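You operate a simulated robot arm through the tools that you are given. There is no shell and no other tool. Be economical: measure what you need, move in short steps, check, and stop when the job is done.

You are at the controls of a simulated robot arm. One attempt, no reset.

Task
Take the tea basket on the drawer table and put it away on the drip tray. Take the green cube from the drawer table and leave it on top of the carton there. Put the orange cup in the soak basin. Put the purple cup in the wash basin. Fetch the mint bottle from the top of the steel fridge and stand it on the top of the small rack. Pull the table drawer open. The order is free. Set down upright: tea basket, orange cup, purple cup, bottle.

The check looks at the end state, three seconds after you hand in, the way a careful person would. Anything else that was tipped, shoved, dropped, spilled or broken makes it a failure.

Robot
A 6-joint arm with a four-finger gripper on a trunk, on a base that drives. Base frame: it is fixed to the floor where the robot stands at the start and does not move with it; the origin is under the middle of the robot, x ahead of it, y to its left, z up. Lengths are in m, angles in rad, forces in N, time in s.
Its first joint turns from -2.897 to 2.897 rad. Places, roughly: bottle [0.75, -1, 1]; carton [4, 0.5, 1]; cube [4, 0.25, 1]; drip tray (33x17 cm) [3.36, 0.76, 0.88]; orange cup [3, -0.75, 1]; purple cup [2.75, -1, 1]; soak basin (37x20 cm) [3.56, -1.58, 0.66]; table drawer [4.5, -0.2, 0.7]; tea basket [4.5, 0, 1]; top of the small rack [2.2, 2, 0.9]; wash basin [3.3, -1.4, 0.7]. Payload 3.67 kg.
Tool frame: the origin (TCP) lies between the finger pads and is the grasp point; the fingertips stand 0.028 m ahead of it; z points along the fingers, y is the line along which they close. Largest opening 0.112 m; the body of the gripper starts 0.073 m behind the TCP.
Orientation is that of the tool frame in the base frame, as a unit quaternion [w, x, y, z]. With the fingers straight down and closing along the base's y, the tool's x points along the base's -x, its y along +y and its z along -z.

Tools
- The arm moves only by the tool send_rows. Its argument "commands" is a list of rows, each a list of 7 numbers: the shift along the tool's x, y, z in units of 40 mm (1.0 is 40 mm), then the turn, a rotation vector about the tool's x, y, z in units of 8 degrees (1.0 is 8 degrees), then the closure in counts, from 0 (fully open) to 255 (shut). In form: [[tx, ty, tz, rx, ry, rz, fingers], ...]. A call has 1 to 20 rows; each row shifts and turns the commanded pose from where the row before left it, along the tool's axes as they then stand. A call with a number of a shift or a turn outside -1 to 1 is refused whole. Each row takes 0.2 s and may step no farther than 0.05 m and 0.15 rad from the row before; otherwise, or with a gripper value out of range, the whole call is refused. A pose out of reach is approached as far as the arm can. The call stops where the force on the tool passes 40 N (or 10 N more than at its start, if that is more) or the arm is blocked; 0.2 s more then pass. The fingers move at their own pace and stop on an object; they squeeze with about 41 N. The grip force told is the motor's: it shows also when the fingers shut on nothing. Time passes only in rows, and 0.2 s behind the last, so rows that do not move let the fingers close. It gives the time, the measured TCP pose, the force on the tool (base axes), the opening and the grip force at its end, in the units of the frame above (readings bear some noise), with the torque about the TCP (base axes, N m) and any sound that the robot's microphone picked up, and new pictures: "views" is both (left out), scene, wrist or none.
- Cameras (640 x 400 px; columns grow to the right, rows downward): "scene" is now at [0.1096, 0.2076, 1.36]; the picture's right is [-0.14, -0.99, 0.00], its down [-0.17, 0.02, -0.99] and it looks along [0.98, -0.14, -0.17] (base axes); focal length 287 px, centre (320, 200). "wrist" rides on the gripper at [0.06, -0.018, -0.104] in the tool frame; the picture's right is [0.29, 0.96, 0.00], its down [-0.80, 0.24, -0.55] and it looks along [-0.53, 0.16, 0.83] (tool axes); focal length 234 px, centre (320, 200). There is no depth. A picture from a camera that has moved, and an enlarged one, comes with that camera's place and axes in the base frame and with its lens. The place of the scene camera against the robot may be out by one fixed shift of up to 0.018 m in any direction.
- base_move(legs): drives the robot by 1 to 6 legs, each [ahead, left, turn to the left] in m, m and rad, along the robot's own axes; the way and the turn of a leg run together, so that a leg with both is an arc; at most 1.5 m and 3.142 rad a leg. The arm and the cameras ride along, it lands a little off, and it stops where it bumps. It gives what a move gives, and a new picture of the scene camera.
- pan_tilt(pan, tilt): turns the head with the scene camera to pan (to the left, within 2.496 rad either way) and tilt (down, from -0.506 to 1.204), counted from straight ahead of the robot. It gives what a move gives, and a new picture of the scene camera.
- zoom(camera, box): a new picture of the part [left, top, right, bottom] of that camera's present view, enlarged. The clock stands still meanwhile.
- close_job(): hands the job in; it is judged then, once.

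Work in short steps. Places have to be worked out from the pictures, the camera data and where the tool is seen: move nearer, look again, correct. Check each grasp and each placing, and mend what went wrong. You have 175 turns and 260 pictures in all, those below and enlarged ones among them. Open the gripper and draw the arm clear of the work before you hand the job in, unless the task says otherwise; then end with one line.

The tools are called as a command line: name --pt "numbers of a row" for each row, then --argument value for the rest, lists and objects as JSON in quotes. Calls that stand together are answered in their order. send_rows: Moves the arm, as the interface text tells. Its arguments: {"type":"object","properties":{"commands":{"type":"array","items":{"type":"array","items":{"type":"number"}}},"views":{"type":"string","enum":["both","scene","wrist","none"]}},"required":["commands"]} The other tools are called the same way: base_move (legs) drives the base; pan_tilt (pan, tilt) turns the head that bears the scene camera; zoom (camera, box) takes an enlarged picture of a part of a camera's view; close_job () hands the job in.

At the start:

```text
t: 0.0
tcp_pos: [0.6074, 0.143, 1.2098]
tcp_rot: [0.0, 0.0, 1.0, 0.0]
wrist_force: [0.2, 0.7, 0.8]
moment: [0.01, -0.01, -0.01]
gripper_width: 0.1119
grasp_force: 0.0
robot x, y, heading: [-0.0032, -0.0022, -0.001]
head pan, tilt: [-0.143, 0.171]
```

scene: 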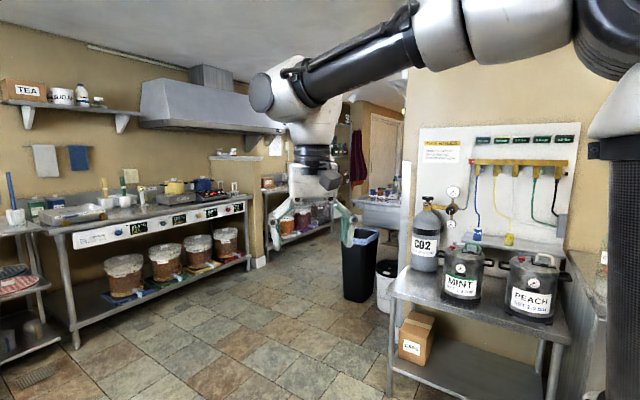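
wrist: 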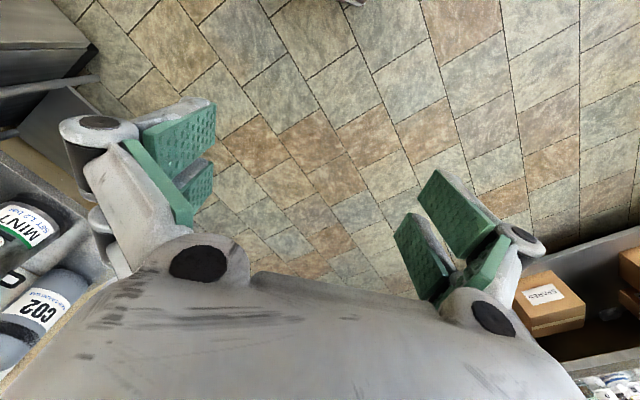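

I'll look around first, starting to the right, where the bottle should be on the steel fridge.

pan_tilt --pan -0.9 --tilt 0.3

pan_tilt --pan 0.7 --tilt 0.2

pan_tilt --pan -1.5 --tilt 0.3

```text
t: 1.1
tcp_pos: [0.6071, 0.1429, 1.2103]
tcp_rot: [0.0, 0.001, 1.0, 0.001]
wrist_force: [0.6, -0.3, -0.5]
moment: [-0.03, 0.01, -0.02]
gripper_width: 0.1118
grasp_force: 0.1
robot x, y, heading: [0.004, 0.0007, -0.001]
head pan, tilt: [-0.901, 0.3]
camera scene: at [0.0757, 0.1478, 1.348], right [-0.78, -0.62, 0.0], down [-0.18, 0.23, -0.96], along [0.59, -0.75, -0.3], focal length 287 px, centre (320, 200)
```

scene: 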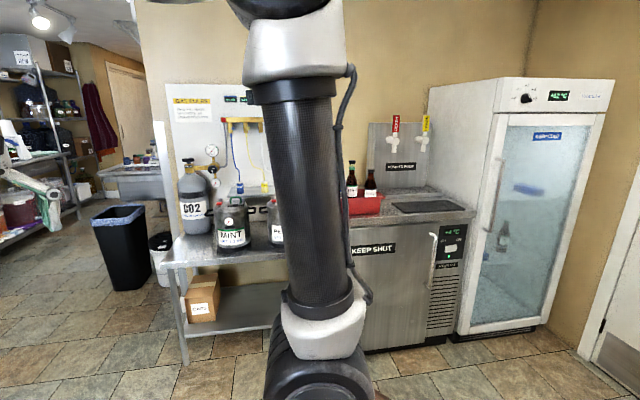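

```text
t: 2.8
tcp_pos: [0.6085, 0.1443, 1.2115]
tcp_rot: [-0.001, 0.0, 1.0, 0.002]
wrist_force: [-0.5, 0.3, 0.2]
moment: [0.0, 0.01, -0.02]
gripper_width: 0.1124
grasp_force: 0.0
robot x, y, heading: [0.0006, 0.0003, 0.002]
head pan, tilt: [0.7, 0.201]
camera scene: at [0.0889, 0.2809, 1.3572], right [0.64, -0.77, 0.0], down [-0.15, -0.13, -0.98], along [0.75, 0.63, -0.2], focal length 287 px, centre (320, 200)
```

scene: 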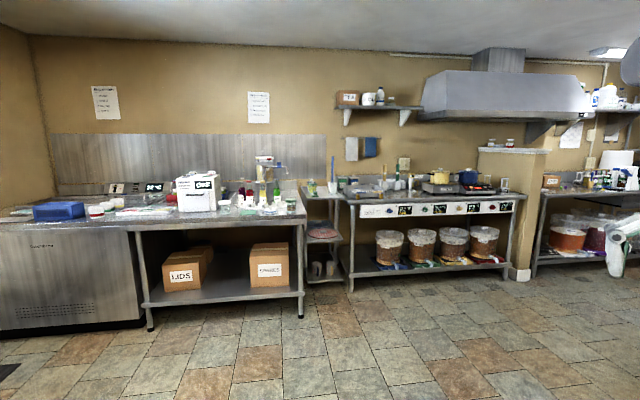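

```text
t: 4.8
tcp_pos: [0.6081, 0.1436, 1.2102]
tcp_rot: [0.0, 0.0, 1.0, 0.001]
wrist_force: [-0.8, 0.1, -0.1]
moment: [-0.01, 0.02, -0.02]
gripper_width: 0.112
grasp_force: 0.2
robot x, y, heading: [0.0021, 0.0005, -0.001]
head pan, tilt: [-1.499, 0.3]
camera scene: at [0.0243, 0.1278, 1.348], right [-1.0, -0.07, 0.0], down [-0.02, 0.29, -0.96], along [0.07, -0.95, -0.3], focal length 287 px, centre (320, 200)
```

scene: 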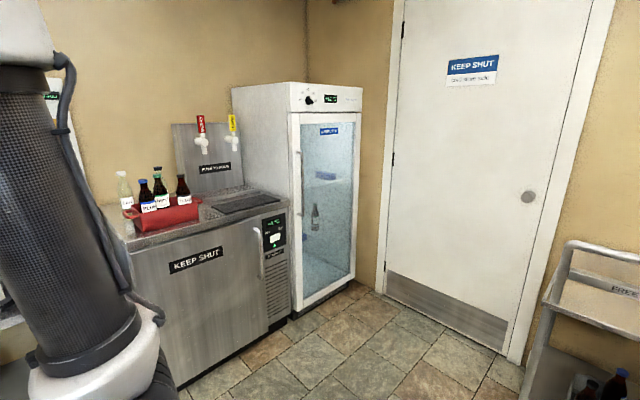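

The steel cooler carries several bottles. I'll zoom on them, and on the small rack at the left.

zoom --camera "scene" --box '[90, 140, 250, 240]'

pan_tilt --pan -1.2 --tilt 0.3

```text
4.00 times, centred on (170, 190) of scene
camera zoom: at [0.0243, 0.1278, 1.348], right [-1.0, -0.07, 0.0], down [-0.02, 0.29, -0.96], along [0.07, -0.95, -0.3], focal length 1149 px, centre (920, 240)
```

zoom: 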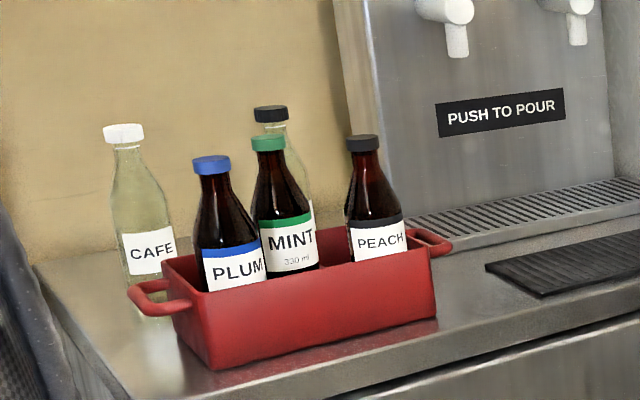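

```text
t: 5.6
tcp_pos: [0.6077, 0.1435, 1.2103]
tcp_rot: [0.001, 0.0, 1.0, 0.001]
wrist_force: [0.0, -0.1, 0.8]
moment: [0.02, -0.04, -0.03]
gripper_width: 0.112
grasp_force: 0.0
robot x, y, heading: [0.0035, -0.0009, 0.004]
head pan, tilt: [-1.201, 0.3]
camera scene: at [0.0513, 0.1338, 1.348], right [-0.93, -0.36, 0.0], down [-0.11, 0.28, -0.96], along [0.34, -0.89, -0.3], focal length 287 px, centre (320, 200)
```

scene: 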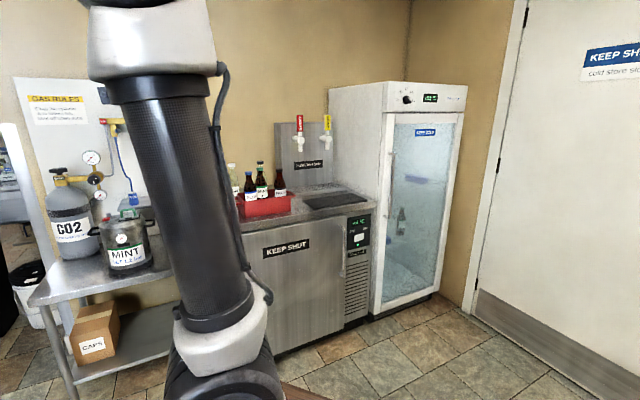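

The room is turned about 43° against the base frame; the mint bottle stands in the red crate on the cooler. I turn to face the cooler and go part of the way.

base_move --legs '[[0, 0, -0.82], [0.3, -0.1, 0]]'

pan_tilt --pan -0.1 --tilt 0.35

```text
t: 9.8
tcp_pos: [0.6639, -0.6189, 1.2101]
tcp_rot: [0.0, 0.39, 0.921, 0.001]
wrist_force: [0.3, 0.2, 0.3]
moment: [0.01, -0.01, 0.01]
gripper_width: 0.1122
grasp_force: 0.1
robot x, y, heading: [0.1382, -0.2845, -0.801]
head pan, tilt: [-1.201, 0.3]
camera scene: at [0.2645, -0.226, 1.348], right [-0.91, 0.42, 0.0], down [0.12, 0.27, -0.96], along [-0.4, -0.87, -0.3], focal length 287 px, centre (320, 200)
```

scene: 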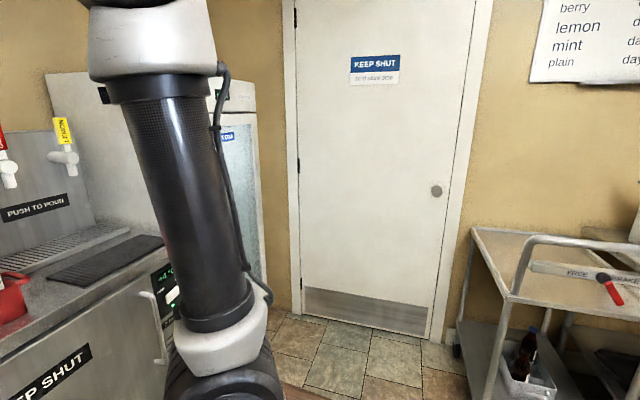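

```text
t: 11.2
tcp_pos: [0.6633, -0.6184, 1.2109]
tcp_rot: [0.0, 0.39, 0.921, 0.001]
wrist_force: [0.5, 0.0, 0.0]
moment: [-0.02, 0.02, -0.01]
gripper_width: 0.1122
grasp_force: 0.1
robot x, y, heading: [0.135, -0.2868, -0.803]
head pan, tilt: [-0.099, 0.351]
camera scene: at [0.3613, -0.2142, 1.3432], right [-0.78, -0.62, 0.0], down [-0.21, 0.27, -0.94], along [0.58, -0.74, -0.34], focal length 287 px, centre (320, 200)
```

scene: 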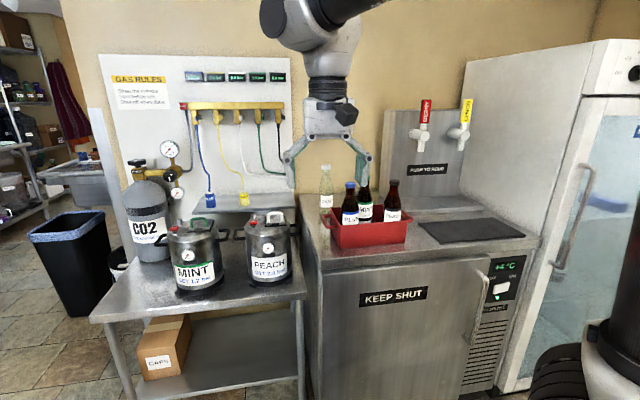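

The crate is now seen ahead. I zoom to triangulate the mint bottle.

zoom --camera "scene" --box '[300, 150, 428, 260]'

zoom --camera "wrist" --box '[0, 0, 640, 400]'

```text
3.64 times, centred on (364, 205) of scene
camera zoom: at [0.3613, -0.2142, 1.3432], right [-0.78, -0.62, 0.0], down [-0.21, 0.27, -0.94], along [0.58, -0.74, -0.34], focal length 1045 px, centre (160, 182)
```

zoom: 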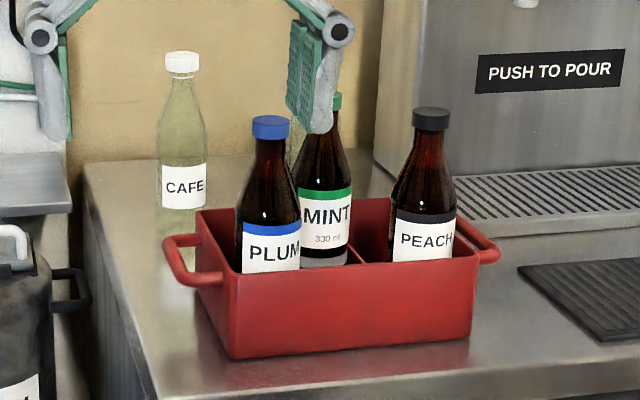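

```text
1.00 times, centred on (320, 200) of wrist (not enlarged: the box is as wide or as high as the picture)
camera zoom: at [0.6101, -0.5884, 1.3149], right [0.49, 0.87, 0.0], down [0.73, -0.41, 0.55], along [0.48, -0.27, -0.83], focal length 234 px, centre (320, 200)
```

zoom: 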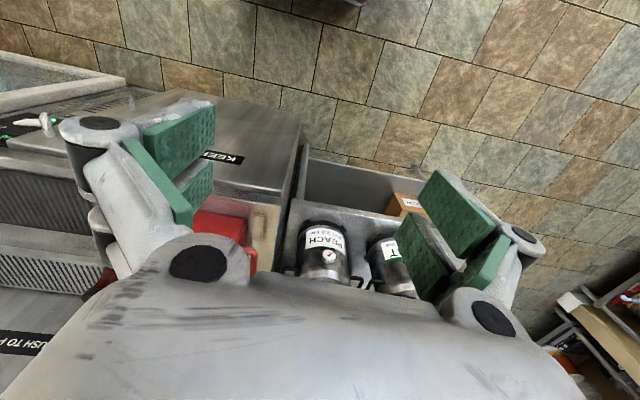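

Rough triangulation puts the mint bottle near (0.78, -0.99), cap top about 1.09 high. I drive closer so that the wrist camera sees the crate from above.

base_move --legs '[[0.2, -0.17, 0]]'

send_rows --pt "0 0 0 0 0 0 0" --views "wrist"

```text
t: 13.0
tcp_pos: [0.6772, -0.8834, 1.2116]
tcp_rot: [0.0, 0.392, 0.92, 0.001]
wrist_force: [0.1, -0.9, -0.1]
moment: [0.01, 0.0, 0.01]
gripper_width: 0.112
grasp_force: 0.0
robot x, y, heading: [0.1508, -0.5482, -0.808]
head pan, tilt: [-0.099, 0.351]
camera scene: at [0.3767, -0.4775, 1.3432], right [-0.79, -0.62, 0.0], down [-0.21, 0.27, -0.94], along [0.58, -0.74, -0.34], focal length 287 px, centre (320, 200)
```

scene: 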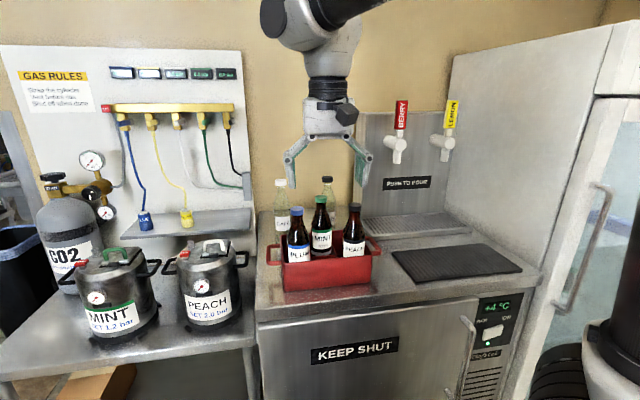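

```text
t: 13.4
tcp_pos: [0.6774, -0.8827, 1.2101]
tcp_rot: [0.001, 0.392, 0.92, 0.001]
wrist_force: [0.7, -0.3, 0.0]
moment: [0.01, 0.02, -0.02]
gripper_width: 0.1119
grasp_force: 0.1
robot x, y, heading: [0.15, -0.5416, -0.804]
head pan, tilt: [-0.099, 0.351]
camera wrist: at [0.6241, -0.8526, 1.315], right [0.49, 0.87, 0.0], down [0.72, -0.41, 0.55], along [0.48, -0.27, -0.83], focal length 234 px, centre (320, 200)
```

wrist: 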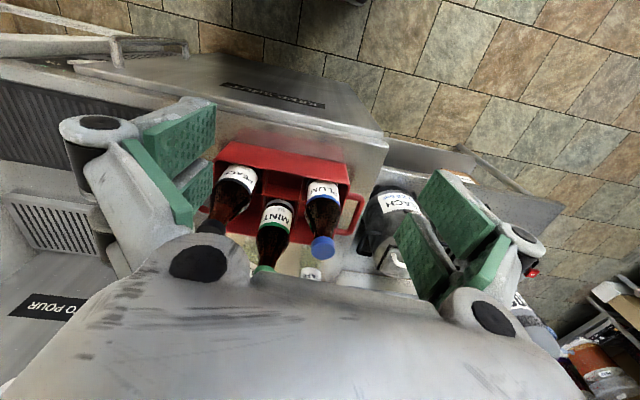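

I zoom both views to fix the bottle positions.

zoom --camera "scene" --box '[250, 165, 410, 300]'

zoom --camera "wrist" --box '[180, 130, 380, 290]'

```text
2.96 times, centred on (330, 232) of scene
camera zoom: at [0.3767, -0.4775, 1.3432], right [-0.79, -0.62, 0.0], down [-0.21, 0.27, -0.94], along [0.58, -0.74, -0.34], focal length 851 px, centre (290, 104)
```

zoom: 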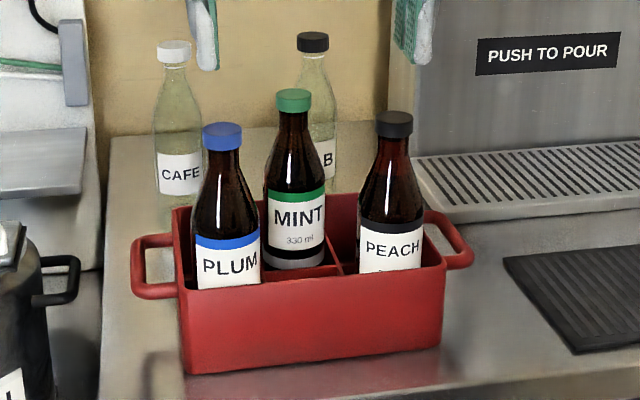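

```text
2.50 times, centred on (280, 210) of wrist
camera zoom: at [0.6241, -0.8526, 1.315], right [0.49, 0.87, 0.0], down [0.72, -0.41, 0.55], along [0.48, -0.27, -0.83], focal length 585 px, centre (420, 175)
```

zoom: 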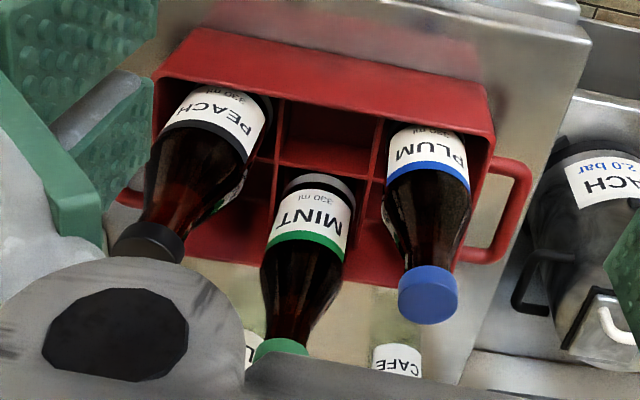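

Triangulated: mint cap at about (0.82, -1.05), top ≈1.09; neighbours are ~7 cm nearer and to the sides, so the current closing line is free. I move over it at the present height.

send_rows --pt "-0.9 -0.06 0 0 0 0 0" --pt "-0.9 -0.06 0 0 0 0 0" --pt "-0.9 -0.06 0 0 0 0 0" --pt "-0.9 -0.06 0 0 0 0 0" --pt "-0.9 -0.06 0 0 0 0 0" --pt "-0.9 -0.06 0 0 0 0 0"

```text
t: 14.8
tcp_pos: [0.8193, -1.0485, 1.2118]
tcp_rot: [0.001, 0.392, 0.92, 0.0]
wrist_force: [0.0, -0.1, 1.3]
moment: [-0.03, -0.07, 0.02]
gripper_width: 0.1118
grasp_force: 0.0
robot x, y, heading: [0.1519, -0.5437, -0.802]
head pan, tilt: [-0.099, 0.351]
camera scene: at [0.3763, -0.4771, 1.3433], right [-0.79, -0.62, 0.0], down [-0.21, 0.27, -0.94], along [0.58, -0.74, -0.34], focal length 287 px, centre (320, 200)
camera wrist: at [0.7652, -1.0183, 1.316], right [0.49, 0.87, 0.0], down [0.72, -0.41, 0.56], along [0.48, -0.27, -0.83], focal length 234 px, centre (320, 200)
```

scene: 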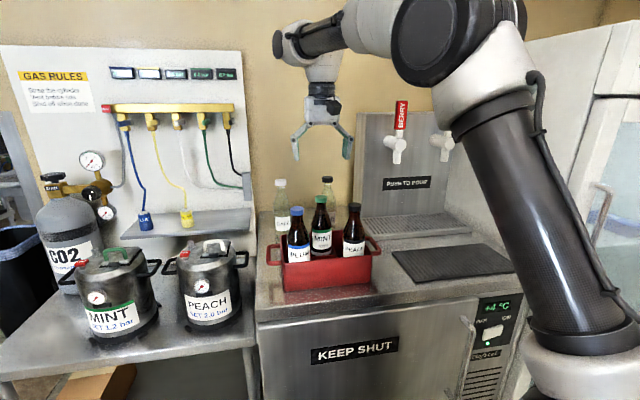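
wrist: 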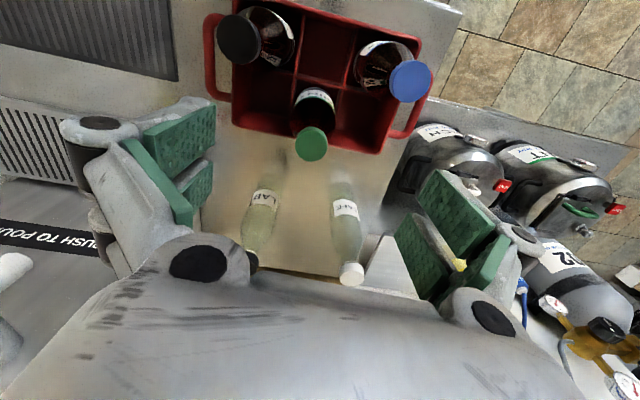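

The wrist view puts the cap at about (0.833, -1.066); I correct 2 cm forward and descend partly.

send_rows --pt "-0.52 -0.06 0 0 0 0 0" --pt "0 0 1 0 0 0 0" --pt "0 0 0.9 0 0 0 0"

```text
t: 15.6
tcp_pos: [0.8287, -1.0656, 1.1313]
tcp_rot: [0.001, 0.392, 0.92, 0.0]
wrist_force: [-0.5, -0.4, 0.2]
moment: [-0.02, -0.04, 0.02]
gripper_width: 0.1118
grasp_force: 0.2
robot x, y, heading: [0.1529, -0.5458, -0.803]
head pan, tilt: [-0.099, 0.351]
camera scene: at [0.3766, -0.4774, 1.3433], right [-0.79, -0.62, 0.0], down [-0.21, 0.27, -0.94], along [0.58, -0.74, -0.34], focal length 287 px, centre (320, 200)
camera wrist: at [0.7755, -1.0348, 1.2361], right [0.49, 0.87, 0.0], down [0.72, -0.41, 0.56], along [0.48, -0.27, -0.83], focal length 234 px, centre (320, 200)
```

scene: 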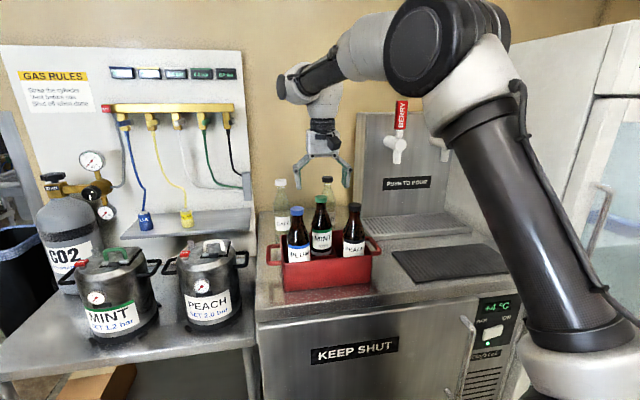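
wrist: 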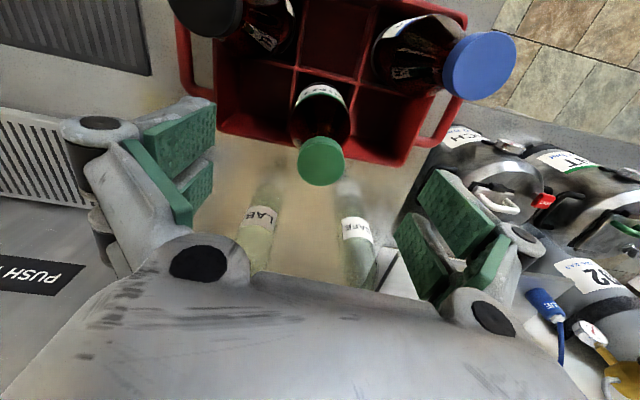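

The cap lies right under the TCP (implied top ≈1.095). I go down 6.5 cm and close.

send_rows --pt "0 0 0.8 0 0 0 0" --pt "0 0 0.8 0 0 0 0" --pt "0 0 0 0 0 0 255" --pt "0 0 0 0 0 0 255" --pt "0 0 0 0 0 0 255"

```text
t: 16.8
tcp_pos: [0.8331, -1.0664, 1.0698]
tcp_rot: [0.001, 0.391, 0.92, 0.0]
wrist_force: [1.2, 0.7, 4.9]
moment: [-0.09, -0.12, 0.0]
gripper_width: 0.0347
grasp_force: 40.9
robot x, y, heading: [0.1561, -0.5438, -0.804]
head pan, tilt: [-0.099, 0.351]
camera scene: at [0.3767, -0.4773, 1.3432], right [-0.79, -0.62, 0.0], down [-0.21, 0.27, -0.94], along [0.58, -0.74, -0.34], focal length 287 px, centre (320, 200)
camera wrist: at [0.7785, -1.036, 1.1742], right [0.49, 0.87, 0.0], down [0.72, -0.41, 0.56], along [0.48, -0.27, -0.83], focal length 234 px, centre (320, 200)
```

scene: 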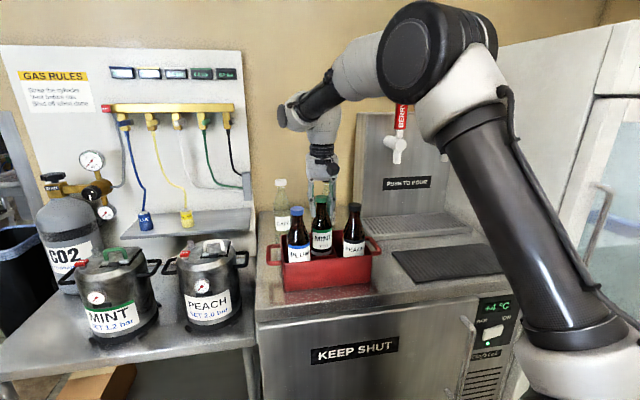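
wrist: 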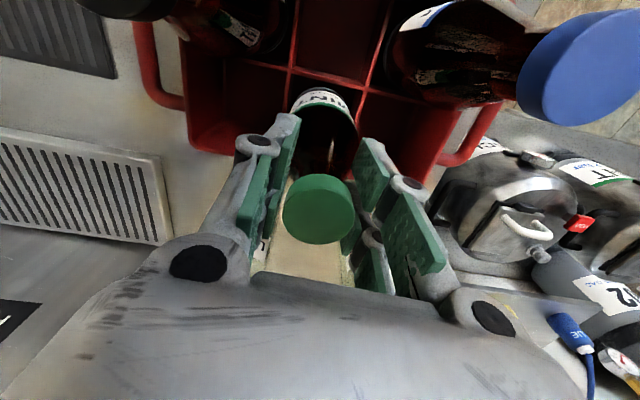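

Gripped (35 mm). I lift straight up out of the crate.

send_rows --pt "0 0 -0.6 0 0 0 255" --pt "0 0 -0.9 0 0 0 255" --pt "0 0 -0.9 0 0 0 255" --pt "0 0 -0.9 0 0 0 255" --pt "0 0 -0.9 0 0 0 255" --pt "0 0 -0.9 0 0 0 255" --pt "0 0 -0.4 0 0 0 255"

```text
t: 18.4
tcp_pos: [0.83, -1.0655, 1.2915]
tcp_rot: [0.0, 0.392, 0.92, 0.001]
wrist_force: [0.5, -0.3, -5.6]
moment: [-0.01, 0.02, 0.01]
gripper_width: 0.0311
grasp_force: 40.5
robot x, y, heading: [0.1528, -0.546, -0.808]
head pan, tilt: [-0.099, 0.351]
camera scene: at [0.3769, -0.4777, 1.3432], right [-0.79, -0.62, 0.0], down [-0.21, 0.27, -0.94], along [0.58, -0.74, -0.34], focal length 287 px, centre (320, 200)
camera wrist: at [0.7768, -1.0348, 1.396], right [0.49, 0.87, 0.0], down [0.72, -0.41, 0.55], along [0.48, -0.27, -0.83], focal length 234 px, centre (320, 200)
```

scene: 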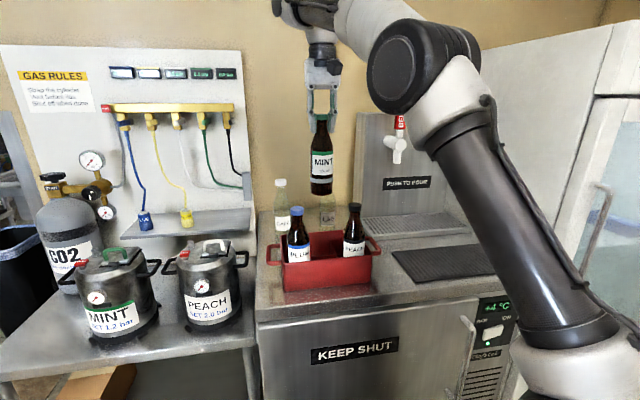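
wrist: 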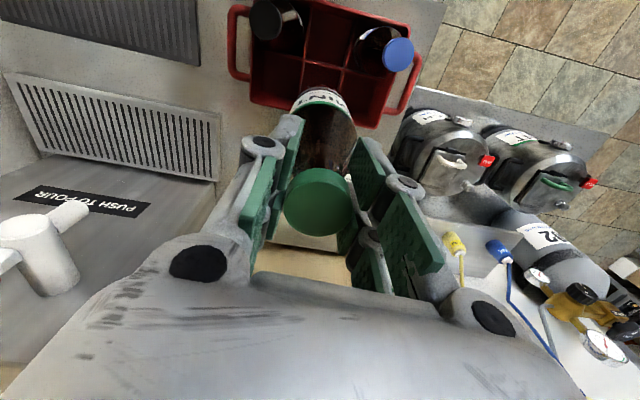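

Bottle bottom is ~0.19 m below the TCP, i.e. about 1.10 now; I raise a bit more to clear the neighbours, then pull back.

send_rows --pt "0 0 -0.9 0 0 0 255" --pt "0 0 -0.9 0 0 0 255" --pt "0.9 0 0 0 0 0 255" --pt "0.9 0 0 0 0 0 255" --pt "0.9 0 0 0 0 0 255" --pt "0.9 0 0 0 0 0 255" --views "wrist"

base_move --legs '[[-0.5, 0, 0]]'

pan_tilt --pan 1.9 --tilt 0.3

```text
t: 19.8
tcp_pos: [0.715, -0.9535, 1.3331]
tcp_rot: [0.0, 0.393, 0.92, 0.001]
wrist_force: [0.4, -0.1, -6.7]
moment: [0.02, 0.05, 0.0]
gripper_width: 0.0312
grasp_force: 40.9
out of reach, approached as far as the arm can: row 1, 2
robot x, y, heading: [0.153, -0.5429, -0.808]
head pan, tilt: [-0.099, 0.351]
camera wrist: at [0.6634, -0.9237, 1.437], right [0.49, 0.87, 0.0], down [0.72, -0.41, 0.55], along [0.48, -0.27, -0.83], focal length 234 px, centre (320, 200)
```

wrist: 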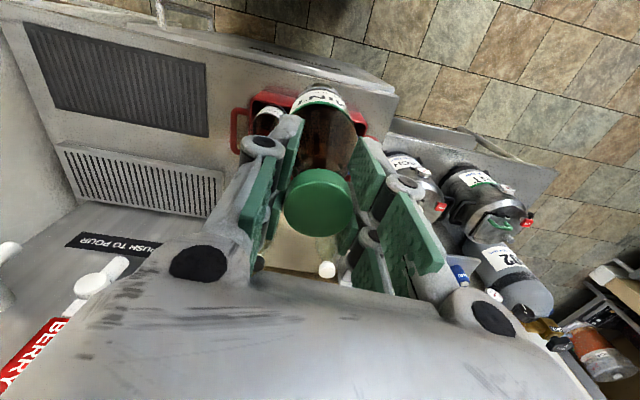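

```text
t: 22.8
tcp_pos: [0.3705, -0.6026, 1.3328]
tcp_rot: [0.0, 0.397, 0.918, 0.001]
wrist_force: [0.1, -0.4, -5.4]
moment: [0.04, 0.0, 0.01]
gripper_width: 0.031
grasp_force: 41.1
robot x, y, heading: [-0.186, -0.1822, -0.814]
head pan, tilt: [-0.099, 0.351]
camera scene: at [0.0369, -0.1214, 1.3432], right [-0.79, -0.61, 0.0], down [-0.21, 0.27, -0.94], along [0.57, -0.75, -0.34], focal length 287 px, centre (320, 200)
```

scene: 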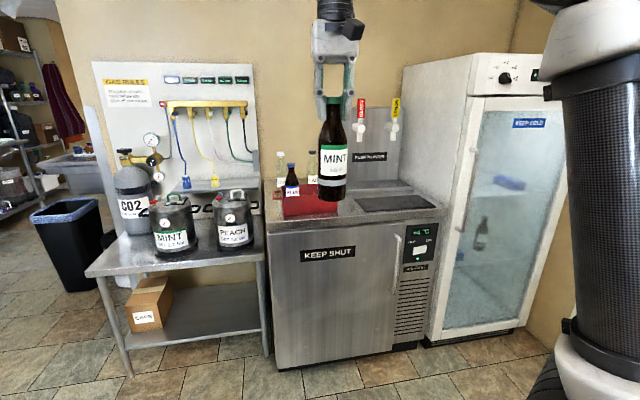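

```text
t: 24.7
tcp_pos: [0.3711, -0.601, 1.3326]
tcp_rot: [0.0, 0.397, 0.918, 0.0]
wrist_force: [0.1, -0.9, -6.0]
moment: [0.02, 0.01, 0.0]
gripper_width: 0.031
grasp_force: 41.0
robot x, y, heading: [-0.1908, -0.1847, -0.817]
head pan, tilt: [1.901, 0.3]
camera scene: at [0.024, 0.035, 1.348], right [0.88, -0.47, 0.0], down [-0.14, -0.26, -0.96], along [0.45, 0.84, -0.3], focal length 287 px, centre (320, 200)
```

scene: 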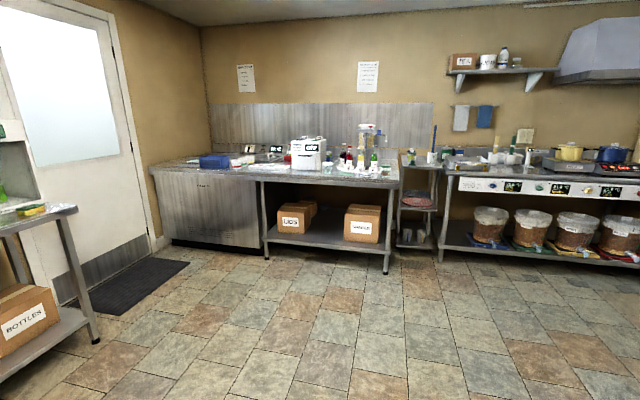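

The small rack is the narrow three‑shelf one in the gap between the two counters, near (2.2, 2.0). I turn toward that wall and drive part of the way, then look.

base_move --legs '[[0, 0, 1.647], [1.2, -0.3, 0]]'

pan_tilt --pan 0.0 --tilt 0.35

```text
t: 34.9
tcp_pos: [1.2672, 1.0498, 1.3324]
tcp_rot: [0.0, -0.386, 0.922, 0.0]
wrist_force: [1.2, -0.9, -5.4]
moment: [-0.04, 0.05, 0.01]
gripper_width: 0.0311
grasp_force: 41.3
robot x, y, heading: [0.8725, 0.472, 0.792]
head pan, tilt: [1.901, 0.3]
camera scene: at [0.649, 0.6866, 1.348], right [0.43, 0.9, 0.0], down [0.27, -0.13, -0.96], along [-0.86, 0.41, -0.3], focal length 287 px, centre (320, 200)
```

scene: 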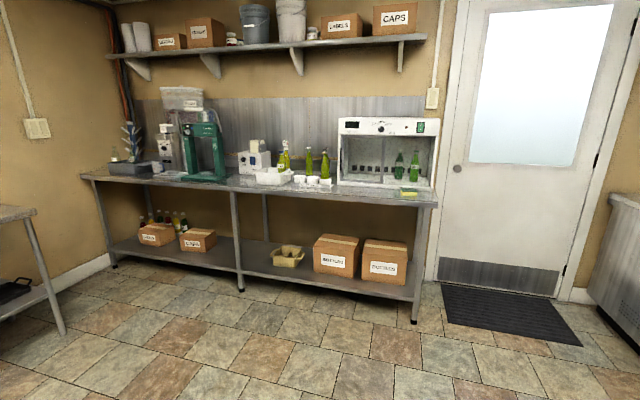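

```text
t: 36.8
tcp_pos: [1.2685, 1.0516, 1.3328]
tcp_rot: [-0.001, -0.386, 0.922, 0.001]
wrist_force: [0.4, 0.4, -6.4]
moment: [-0.03, 0.01, 0.05]
gripper_width: 0.031
grasp_force: 40.4
robot x, y, heading: [0.8768, 0.476, 0.79]
head pan, tilt: [0.0, 0.351]
camera scene: at [0.7984, 0.7128, 1.3432], right [0.71, -0.7, 0.0], down [-0.24, -0.25, -0.94], along [0.66, 0.67, -0.34], focal length 287 px, centre (320, 200)
```

scene: 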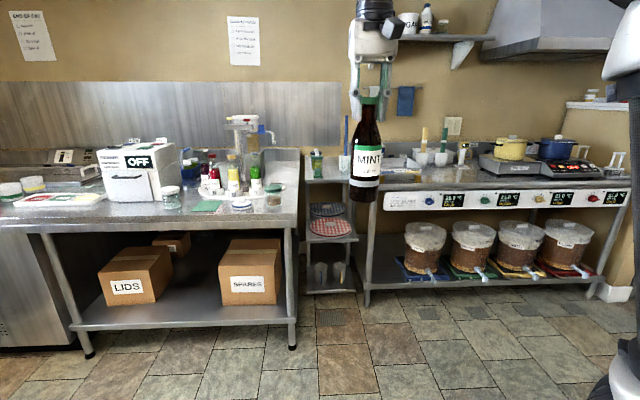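

The rack is narrow and recessed in the gap; I zoom in on its top.

zoom --camera "scene" --box '[280, 130, 400, 300]'

```text
2.35 times, centred on (340, 215) of scene
camera zoom: at [0.7984, 0.7128, 1.3432], right [0.71, -0.7, 0.0], down [-0.24, -0.25, -0.94], along [0.66, 0.67, -0.34], focal length 676 px, centre (273, 165)
```

zoom: 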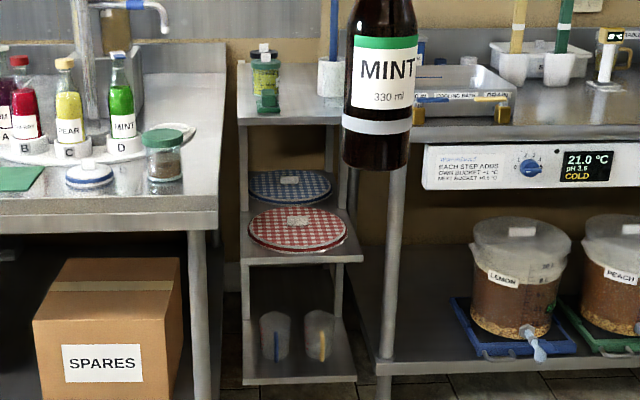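

Free space is at the front of the rack top (jar and brush cup stand behind). I drive nearer, offset to the right to stay clear of the left counter's corner.

base_move --legs '[[0.6, -0.12, 0.04]]'

pan_tilt --pan 0.05 --tilt 0.5

```text
t: 40.3
tcp_pos: [1.758, 1.4221, 1.3342]
tcp_rot: [-0.001, -0.401, 0.916, 0.0]
wrist_force: [-1.4, 0.3, -5.7]
moment: [-0.01, 0.03, 0.01]
gripper_width: 0.0307
grasp_force: 41.0
robot x, y, heading: [1.383, 0.8343, 0.825]
head pan, tilt: [0.0, 0.351]
camera scene: at [1.2987, 1.071, 1.3432], right [0.73, -0.68, 0.0], down [-0.23, -0.25, -0.94], along [0.64, 0.69, -0.34], focal length 287 px, centre (320, 200)
```

scene: 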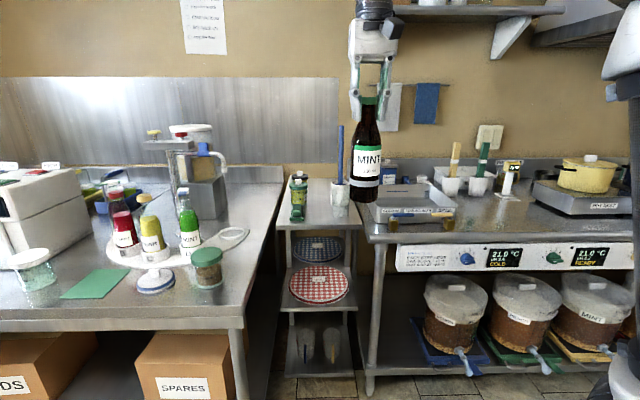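

```text
t: 41.0
tcp_pos: [1.757, 1.4205, 1.3328]
tcp_rot: [-0.001, -0.4, 0.917, 0.001]
wrist_force: [-0.8, 0.4, -5.1]
moment: [-0.05, 0.02, -0.01]
gripper_width: 0.0307
grasp_force: 41.3
robot x, y, heading: [1.3829, 0.8378, 0.823]
head pan, tilt: [0.051, 0.499]
camera scene: at [1.2938, 1.0725, 1.3296], right [0.77, -0.64, 0.0], down [-0.31, -0.37, -0.88], along [0.56, 0.67, -0.48], focal length 287 px, centre (320, 200)
```

scene: 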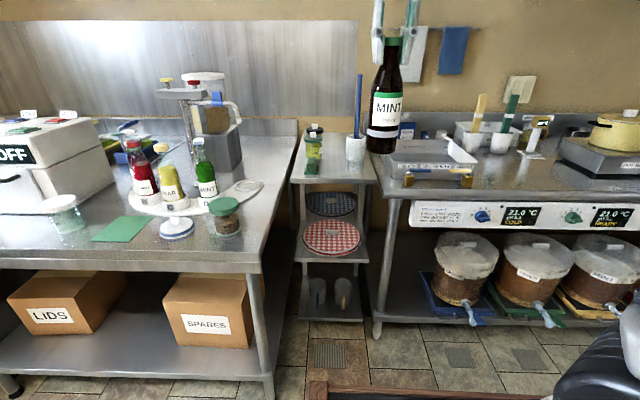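

Something brown shows at the bottom of the picture; I look down to see whether it is the base or a floor object.

pan_tilt --pan 0.0 --tilt 1.1

zoom --camera "wrist" --box '[0, 0, 640, 400]'

```text
t: 42.0
tcp_pos: [1.7579, 1.4215, 1.3338]
tcp_rot: [-0.001, -0.401, 0.916, 0.001]
wrist_force: [-0.7, -0.6, -6.1]
moment: [0.01, 0.04, 0.0]
gripper_width: 0.031
grasp_force: 41.0
robot x, y, heading: [1.3802, 0.8366, 0.829]
head pan, tilt: [0.0, 1.1]
camera scene: at [1.2783, 1.049, 1.2819], right [0.73, -0.68, 0.0], down [-0.61, -0.65, -0.45], along [0.31, 0.33, -0.89], focal length 287 px, centre (320, 200)
```

scene: 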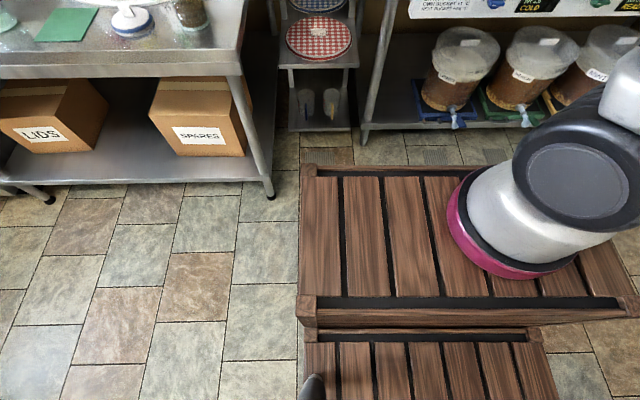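

```text
1.00 times, centred on (320, 200) of wrist (not enlarged: the box is as wide or as high as the picture)
camera zoom: at [1.7319, 1.3655, 1.4376], right [-0.9, 0.44, 0.0], down [0.37, 0.75, 0.55], along [0.24, 0.5, -0.83], focal length 234 px, centre (320, 200)
```

zoom: 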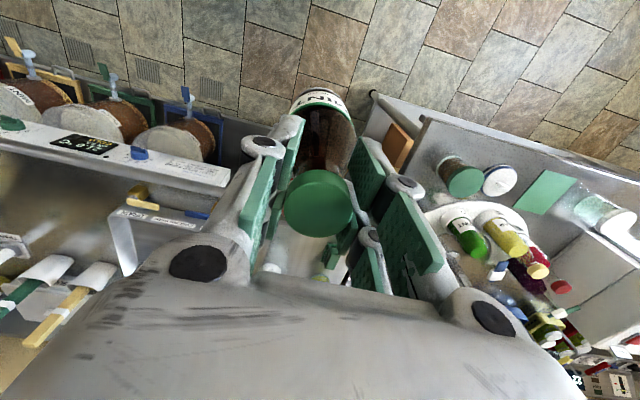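

The wood is the robot's own deck (its left edge ~0.24 m from the axis), so there is room. I go 0.25 m ahead, slightly right, and look at the rack top again.

base_move --legs '[[0.24, -0.05, 0]]'

pan_tilt --pan 0.1 --tilt 0.6

zoom --camera "scene" --box '[240, 60, 440, 220]'

```text
t: 43.8
tcp_pos: [1.9589, 1.5612, 1.3323]
tcp_rot: [0.0, -0.399, 0.917, 0.001]
wrist_force: [1.0, 0.3, -5.4]
moment: [0.03, -0.01, 0.0]
gripper_width: 0.0311
grasp_force: 41.4
robot x, y, heading: [1.5797, 0.9767, 0.818]
head pan, tilt: [0.0, 1.1]
camera scene: at [1.4779, 1.1906, 1.2818], right [0.73, -0.68, 0.0], down [-0.61, -0.65, -0.45], along [0.31, 0.33, -0.89], focal length 287 px, centre (320, 200)
```

scene: 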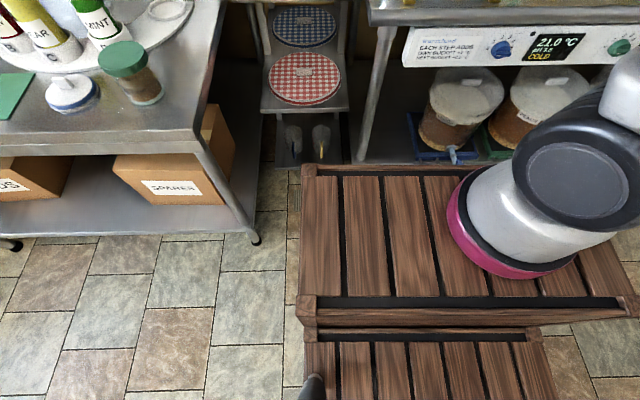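

```text
t: 44.7
tcp_pos: [1.959, 1.5615, 1.3319]
tcp_rot: [0.001, -0.398, 0.917, 0.001]
wrist_force: [1.1, -0.1, -5.7]
moment: [-0.05, -0.03, -0.01]
gripper_width: 0.0309
grasp_force: 41.3
robot x, y, heading: [1.5804, 0.9781, 0.818]
head pan, tilt: [0.099, 0.6]
camera scene: at [1.4884, 1.2146, 1.3204], right [0.79, -0.61, 0.0], down [-0.34, -0.45, -0.82], along [0.5, 0.66, -0.57], focal length 287 px, centre (320, 200)
```

scene: 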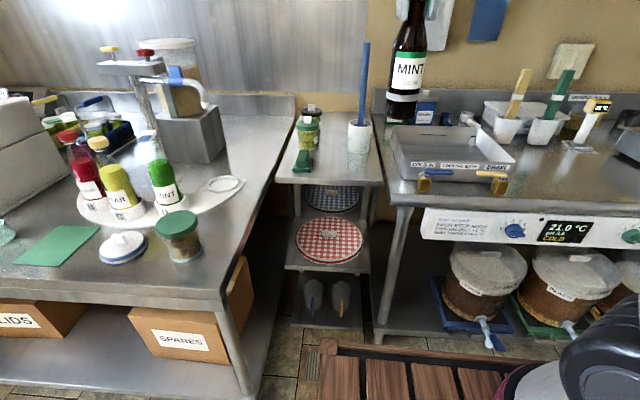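

```text
2.50 times, centred on (340, 140) of scene
camera zoom: at [1.4884, 1.2146, 1.3204], right [0.79, -0.61, 0.0], down [-0.34, -0.45, -0.82], along [0.5, 0.66, -0.57], focal length 718 px, centre (270, 350)
```

zoom: 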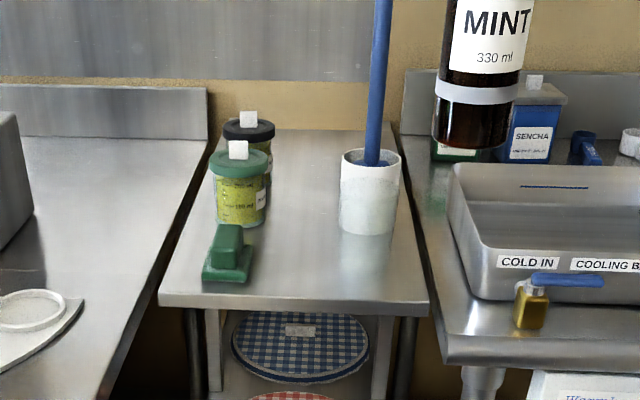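

A free patch lies in front of the brush cup, about (2.03, 1.80). I lower 8 cm, then move over it.

send_rows --pt "0 0 1 0 0 0 255" --pt "0 0 1 0 0 0 255" --pt "-0.8 0.41 0.05 0 0 0 255" --pt "-0.8 0.41 0.05 0 0 0 255" --pt "-0.8 0.41 0.1 0 0 0 255" --pt "-0.8 0.41 0.1 0 0 0 255" --pt "-0.8 0.41 0.2 0 0 0 255" --pt "-0.8 0.41 0.3 0 0 0 255" --pt "-0.77 0.42 0.5 0 0 0 255"

zoom --camera "scene" --box '[240, 60, 440, 220]'

```text
t: 46.7
tcp_pos: [2.0256, 1.7904, 1.1997]
tcp_rot: [0.002, -0.399, 0.917, 0.002]
wrist_force: [-4.0, -3.4, 21.4]
moment: [-0.41, 0.33, -0.06]
gripper_width: 0.0316
grasp_force: 40.9
out of reach, approached as far as the arm can: row 9
robot x, y, heading: [1.5799, 0.9763, 0.817]
head pan, tilt: [0.099, 0.6]
camera scene: at [1.4878, 1.2137, 1.3206], right [0.79, -0.61, 0.0], down [-0.34, -0.45, -0.83], along [0.5, 0.66, -0.56], focal length 287 px, centre (320, 200)
camera wrist: at [1.9988, 1.7327, 1.3034], right [-0.9, 0.44, 0.0], down [0.37, 0.74, 0.56], along [0.25, 0.5, -0.83], focal length 234 px, centre (320, 200)
```

scene: 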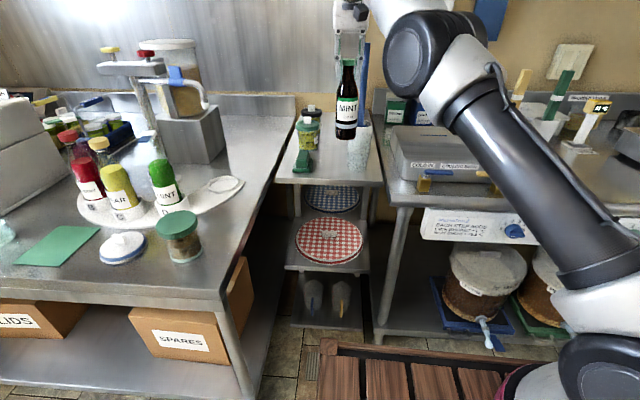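
wrist: 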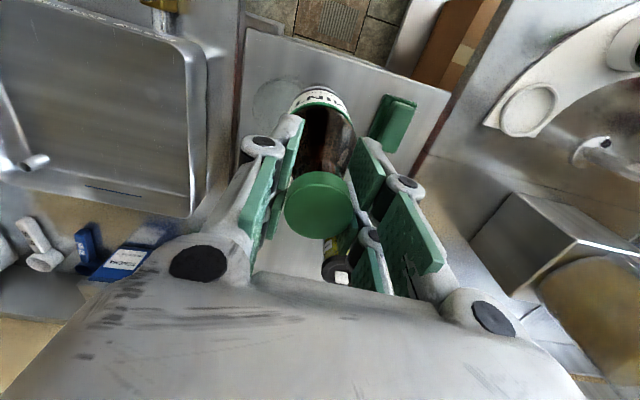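

```text
2.50 times, centred on (340, 140) of scene
camera zoom: at [1.4878, 1.2137, 1.3206], right [0.79, -0.61, 0.0], down [-0.34, -0.45, -0.83], along [0.5, 0.66, -0.56], focal length 718 px, centre (270, 350)
```

zoom: 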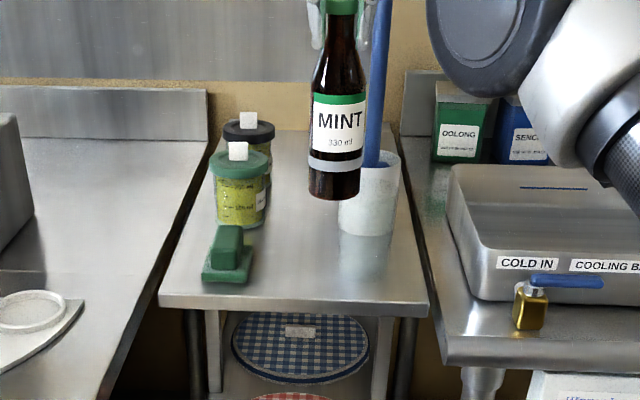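

A force of 21 N shows, maybe only from stopping at the reach limit; I check it standing still.

send_rows --pt "0 0 0 0 0 0 255" --views "none"

zoom --camera "scene" --box '[300, 0, 420, 160]'

```text
t: 47.1
tcp_pos: [2.0245, 1.7891, 1.1991]
tcp_rot: [0.001, -0.399, 0.917, 0.002]
wrist_force: [-3.9, -2.6, 32.0]
moment: [-0.34, -0.01, -0.04]
gripper_width: 0.0312
grasp_force: 40.5
robot x, y, heading: [1.58, 0.9788, 0.816]
head pan, tilt: [0.099, 0.6]
```

```text
2.50 times, centred on (360, 80) of scene
camera zoom: at [1.4874, 1.2133, 1.3206], right [0.79, -0.61, 0.0], down [-0.34, -0.45, -0.83], along [0.5, 0.66, -0.56], focal length 718 px, centre (220, 500)
```

zoom: 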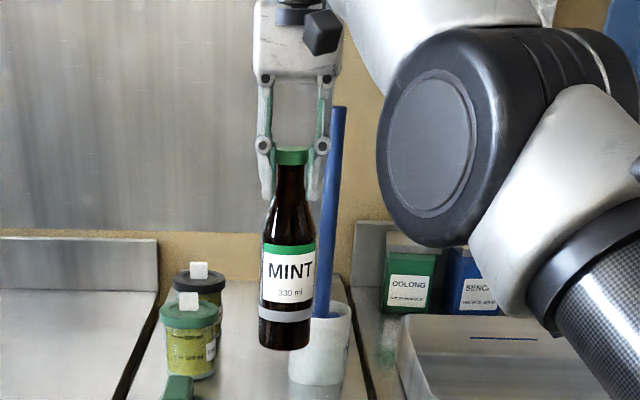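

Contact force points up with an offset toward the cup: the bottle's foot is probably on the cup's rim. I lift and draw back 5 cm at once.

send_rows --pt "0 0 -0.5 0 0 0 255" --pt "0 0 -0.5 0 0 0 255" --pt "0.6 0 0 0 0 0 255" --pt "0.6 0 0 0 0 0 255" --pt "0 0 0 0 0 0 255"

zoom --camera "scene" --box '[240, 60, 440, 220]'

```text
t: 48.3
tcp_pos: [1.9867, 1.7364, 1.2262]
tcp_rot: [0.0, -0.398, 0.917, 0.001]
wrist_force: [-0.2, -0.1, -5.0]
moment: [-0.01, 0.03, -0.03]
gripper_width: 0.0312
grasp_force: 41.4
out of reach, approached as far as the arm can: row 1, 2
robot x, y, heading: [1.5813, 0.9738, 0.816]
head pan, tilt: [0.099, 0.6]
camera scene: at [1.4884, 1.2148, 1.3204], right [0.79, -0.61, 0.0], down [-0.34, -0.45, -0.82], along [0.5, 0.66, -0.57], focal length 287 px, centre (320, 200)
camera wrist: at [1.9606, 1.6805, 1.3302], right [-0.9, 0.44, 0.0], down [0.37, 0.75, 0.55], along [0.24, 0.5, -0.83], focal length 234 px, centre (320, 200)
```

scene: 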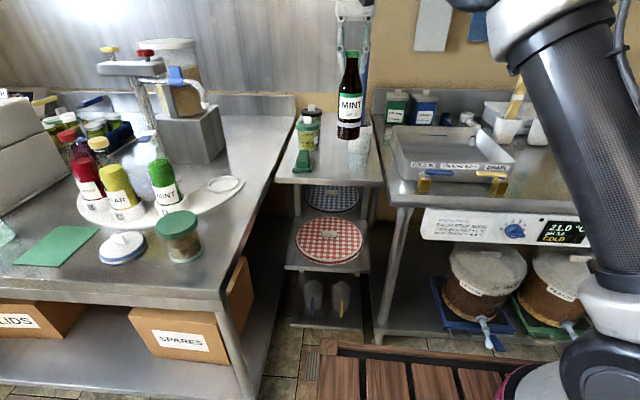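
wrist: 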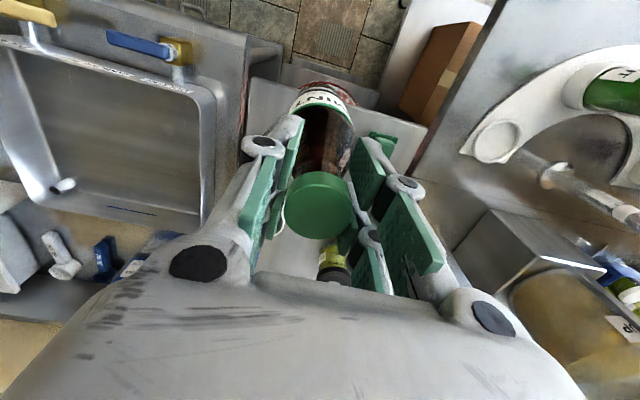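

```text
2.50 times, centred on (340, 140) of scene
camera zoom: at [1.4884, 1.2148, 1.3204], right [0.79, -0.61, 0.0], down [-0.34, -0.45, -0.82], along [0.5, 0.66, -0.57], focal length 718 px, centre (270, 350)
```

zoom: 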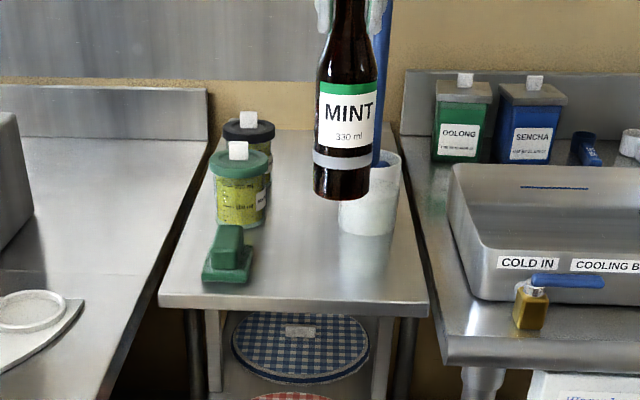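

Nothing was displaced; the force vanished. The reading may be from the arm being at its reach limit, so I retract the arm a little and bring the base 0.12 m nearer before placing.

send_rows --pt "0.8 0 0 0 0 0 255" --pt "0.8 0 0 0 0 0 255" --pt "0.8 0 0 0 0 0 255" --pt "0.8 0 0 0 0 0 255" --views "none"

base_move --legs '[[0.12, 0, 0]]'

zoom --camera "scene" --box '[230, 60, 486, 220]'

```text
t: 49.3
tcp_pos: [1.9013, 1.6435, 1.2196]
tcp_rot: [0.0, -0.398, 0.918, 0.0]
wrist_force: [0.8, 0.6, -6.9]
moment: [-0.08, 0.02, -0.01]
gripper_width: 0.0312
grasp_force: 41.3
robot x, y, heading: [1.5801, 0.9769, 0.816]
head pan, tilt: [0.099, 0.6]
```

```text
t: 50.5
tcp_pos: [1.9856, 1.7289, 1.2199]
tcp_rot: [-0.001, -0.398, 0.917, 0.001]
wrist_force: [-0.5, 0.5, -5.5]
moment: [-0.02, -0.02, -0.01]
gripper_width: 0.031
grasp_force: 41.0
robot x, y, heading: [1.665, 1.0671, 0.818]
head pan, tilt: [0.099, 0.6]
camera scene: at [1.5715, 1.303, 1.3204], right [0.79, -0.61, 0.0], down [-0.34, -0.45, -0.82], along [0.5, 0.65, -0.57], focal length 287 px, centre (320, 200)
```

scene: 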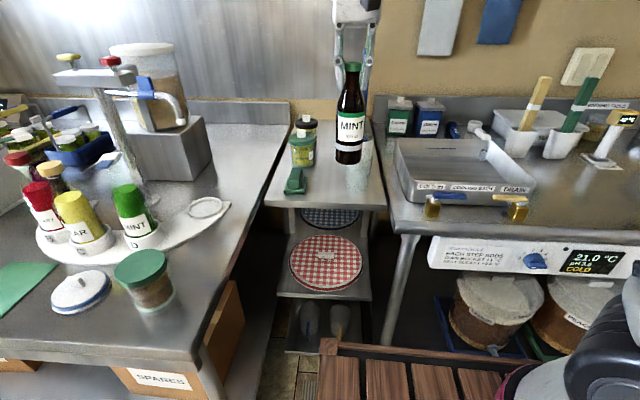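

```text
2.50 times, centred on (358, 140) of scene
camera zoom: at [1.5715, 1.303, 1.3204], right [0.79, -0.61, 0.0], down [-0.34, -0.45, -0.82], along [0.5, 0.65, -0.57], focal length 718 px, centre (225, 350)
```

zoom: 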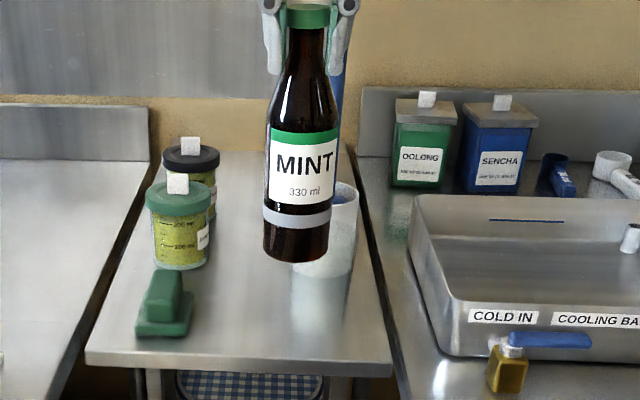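

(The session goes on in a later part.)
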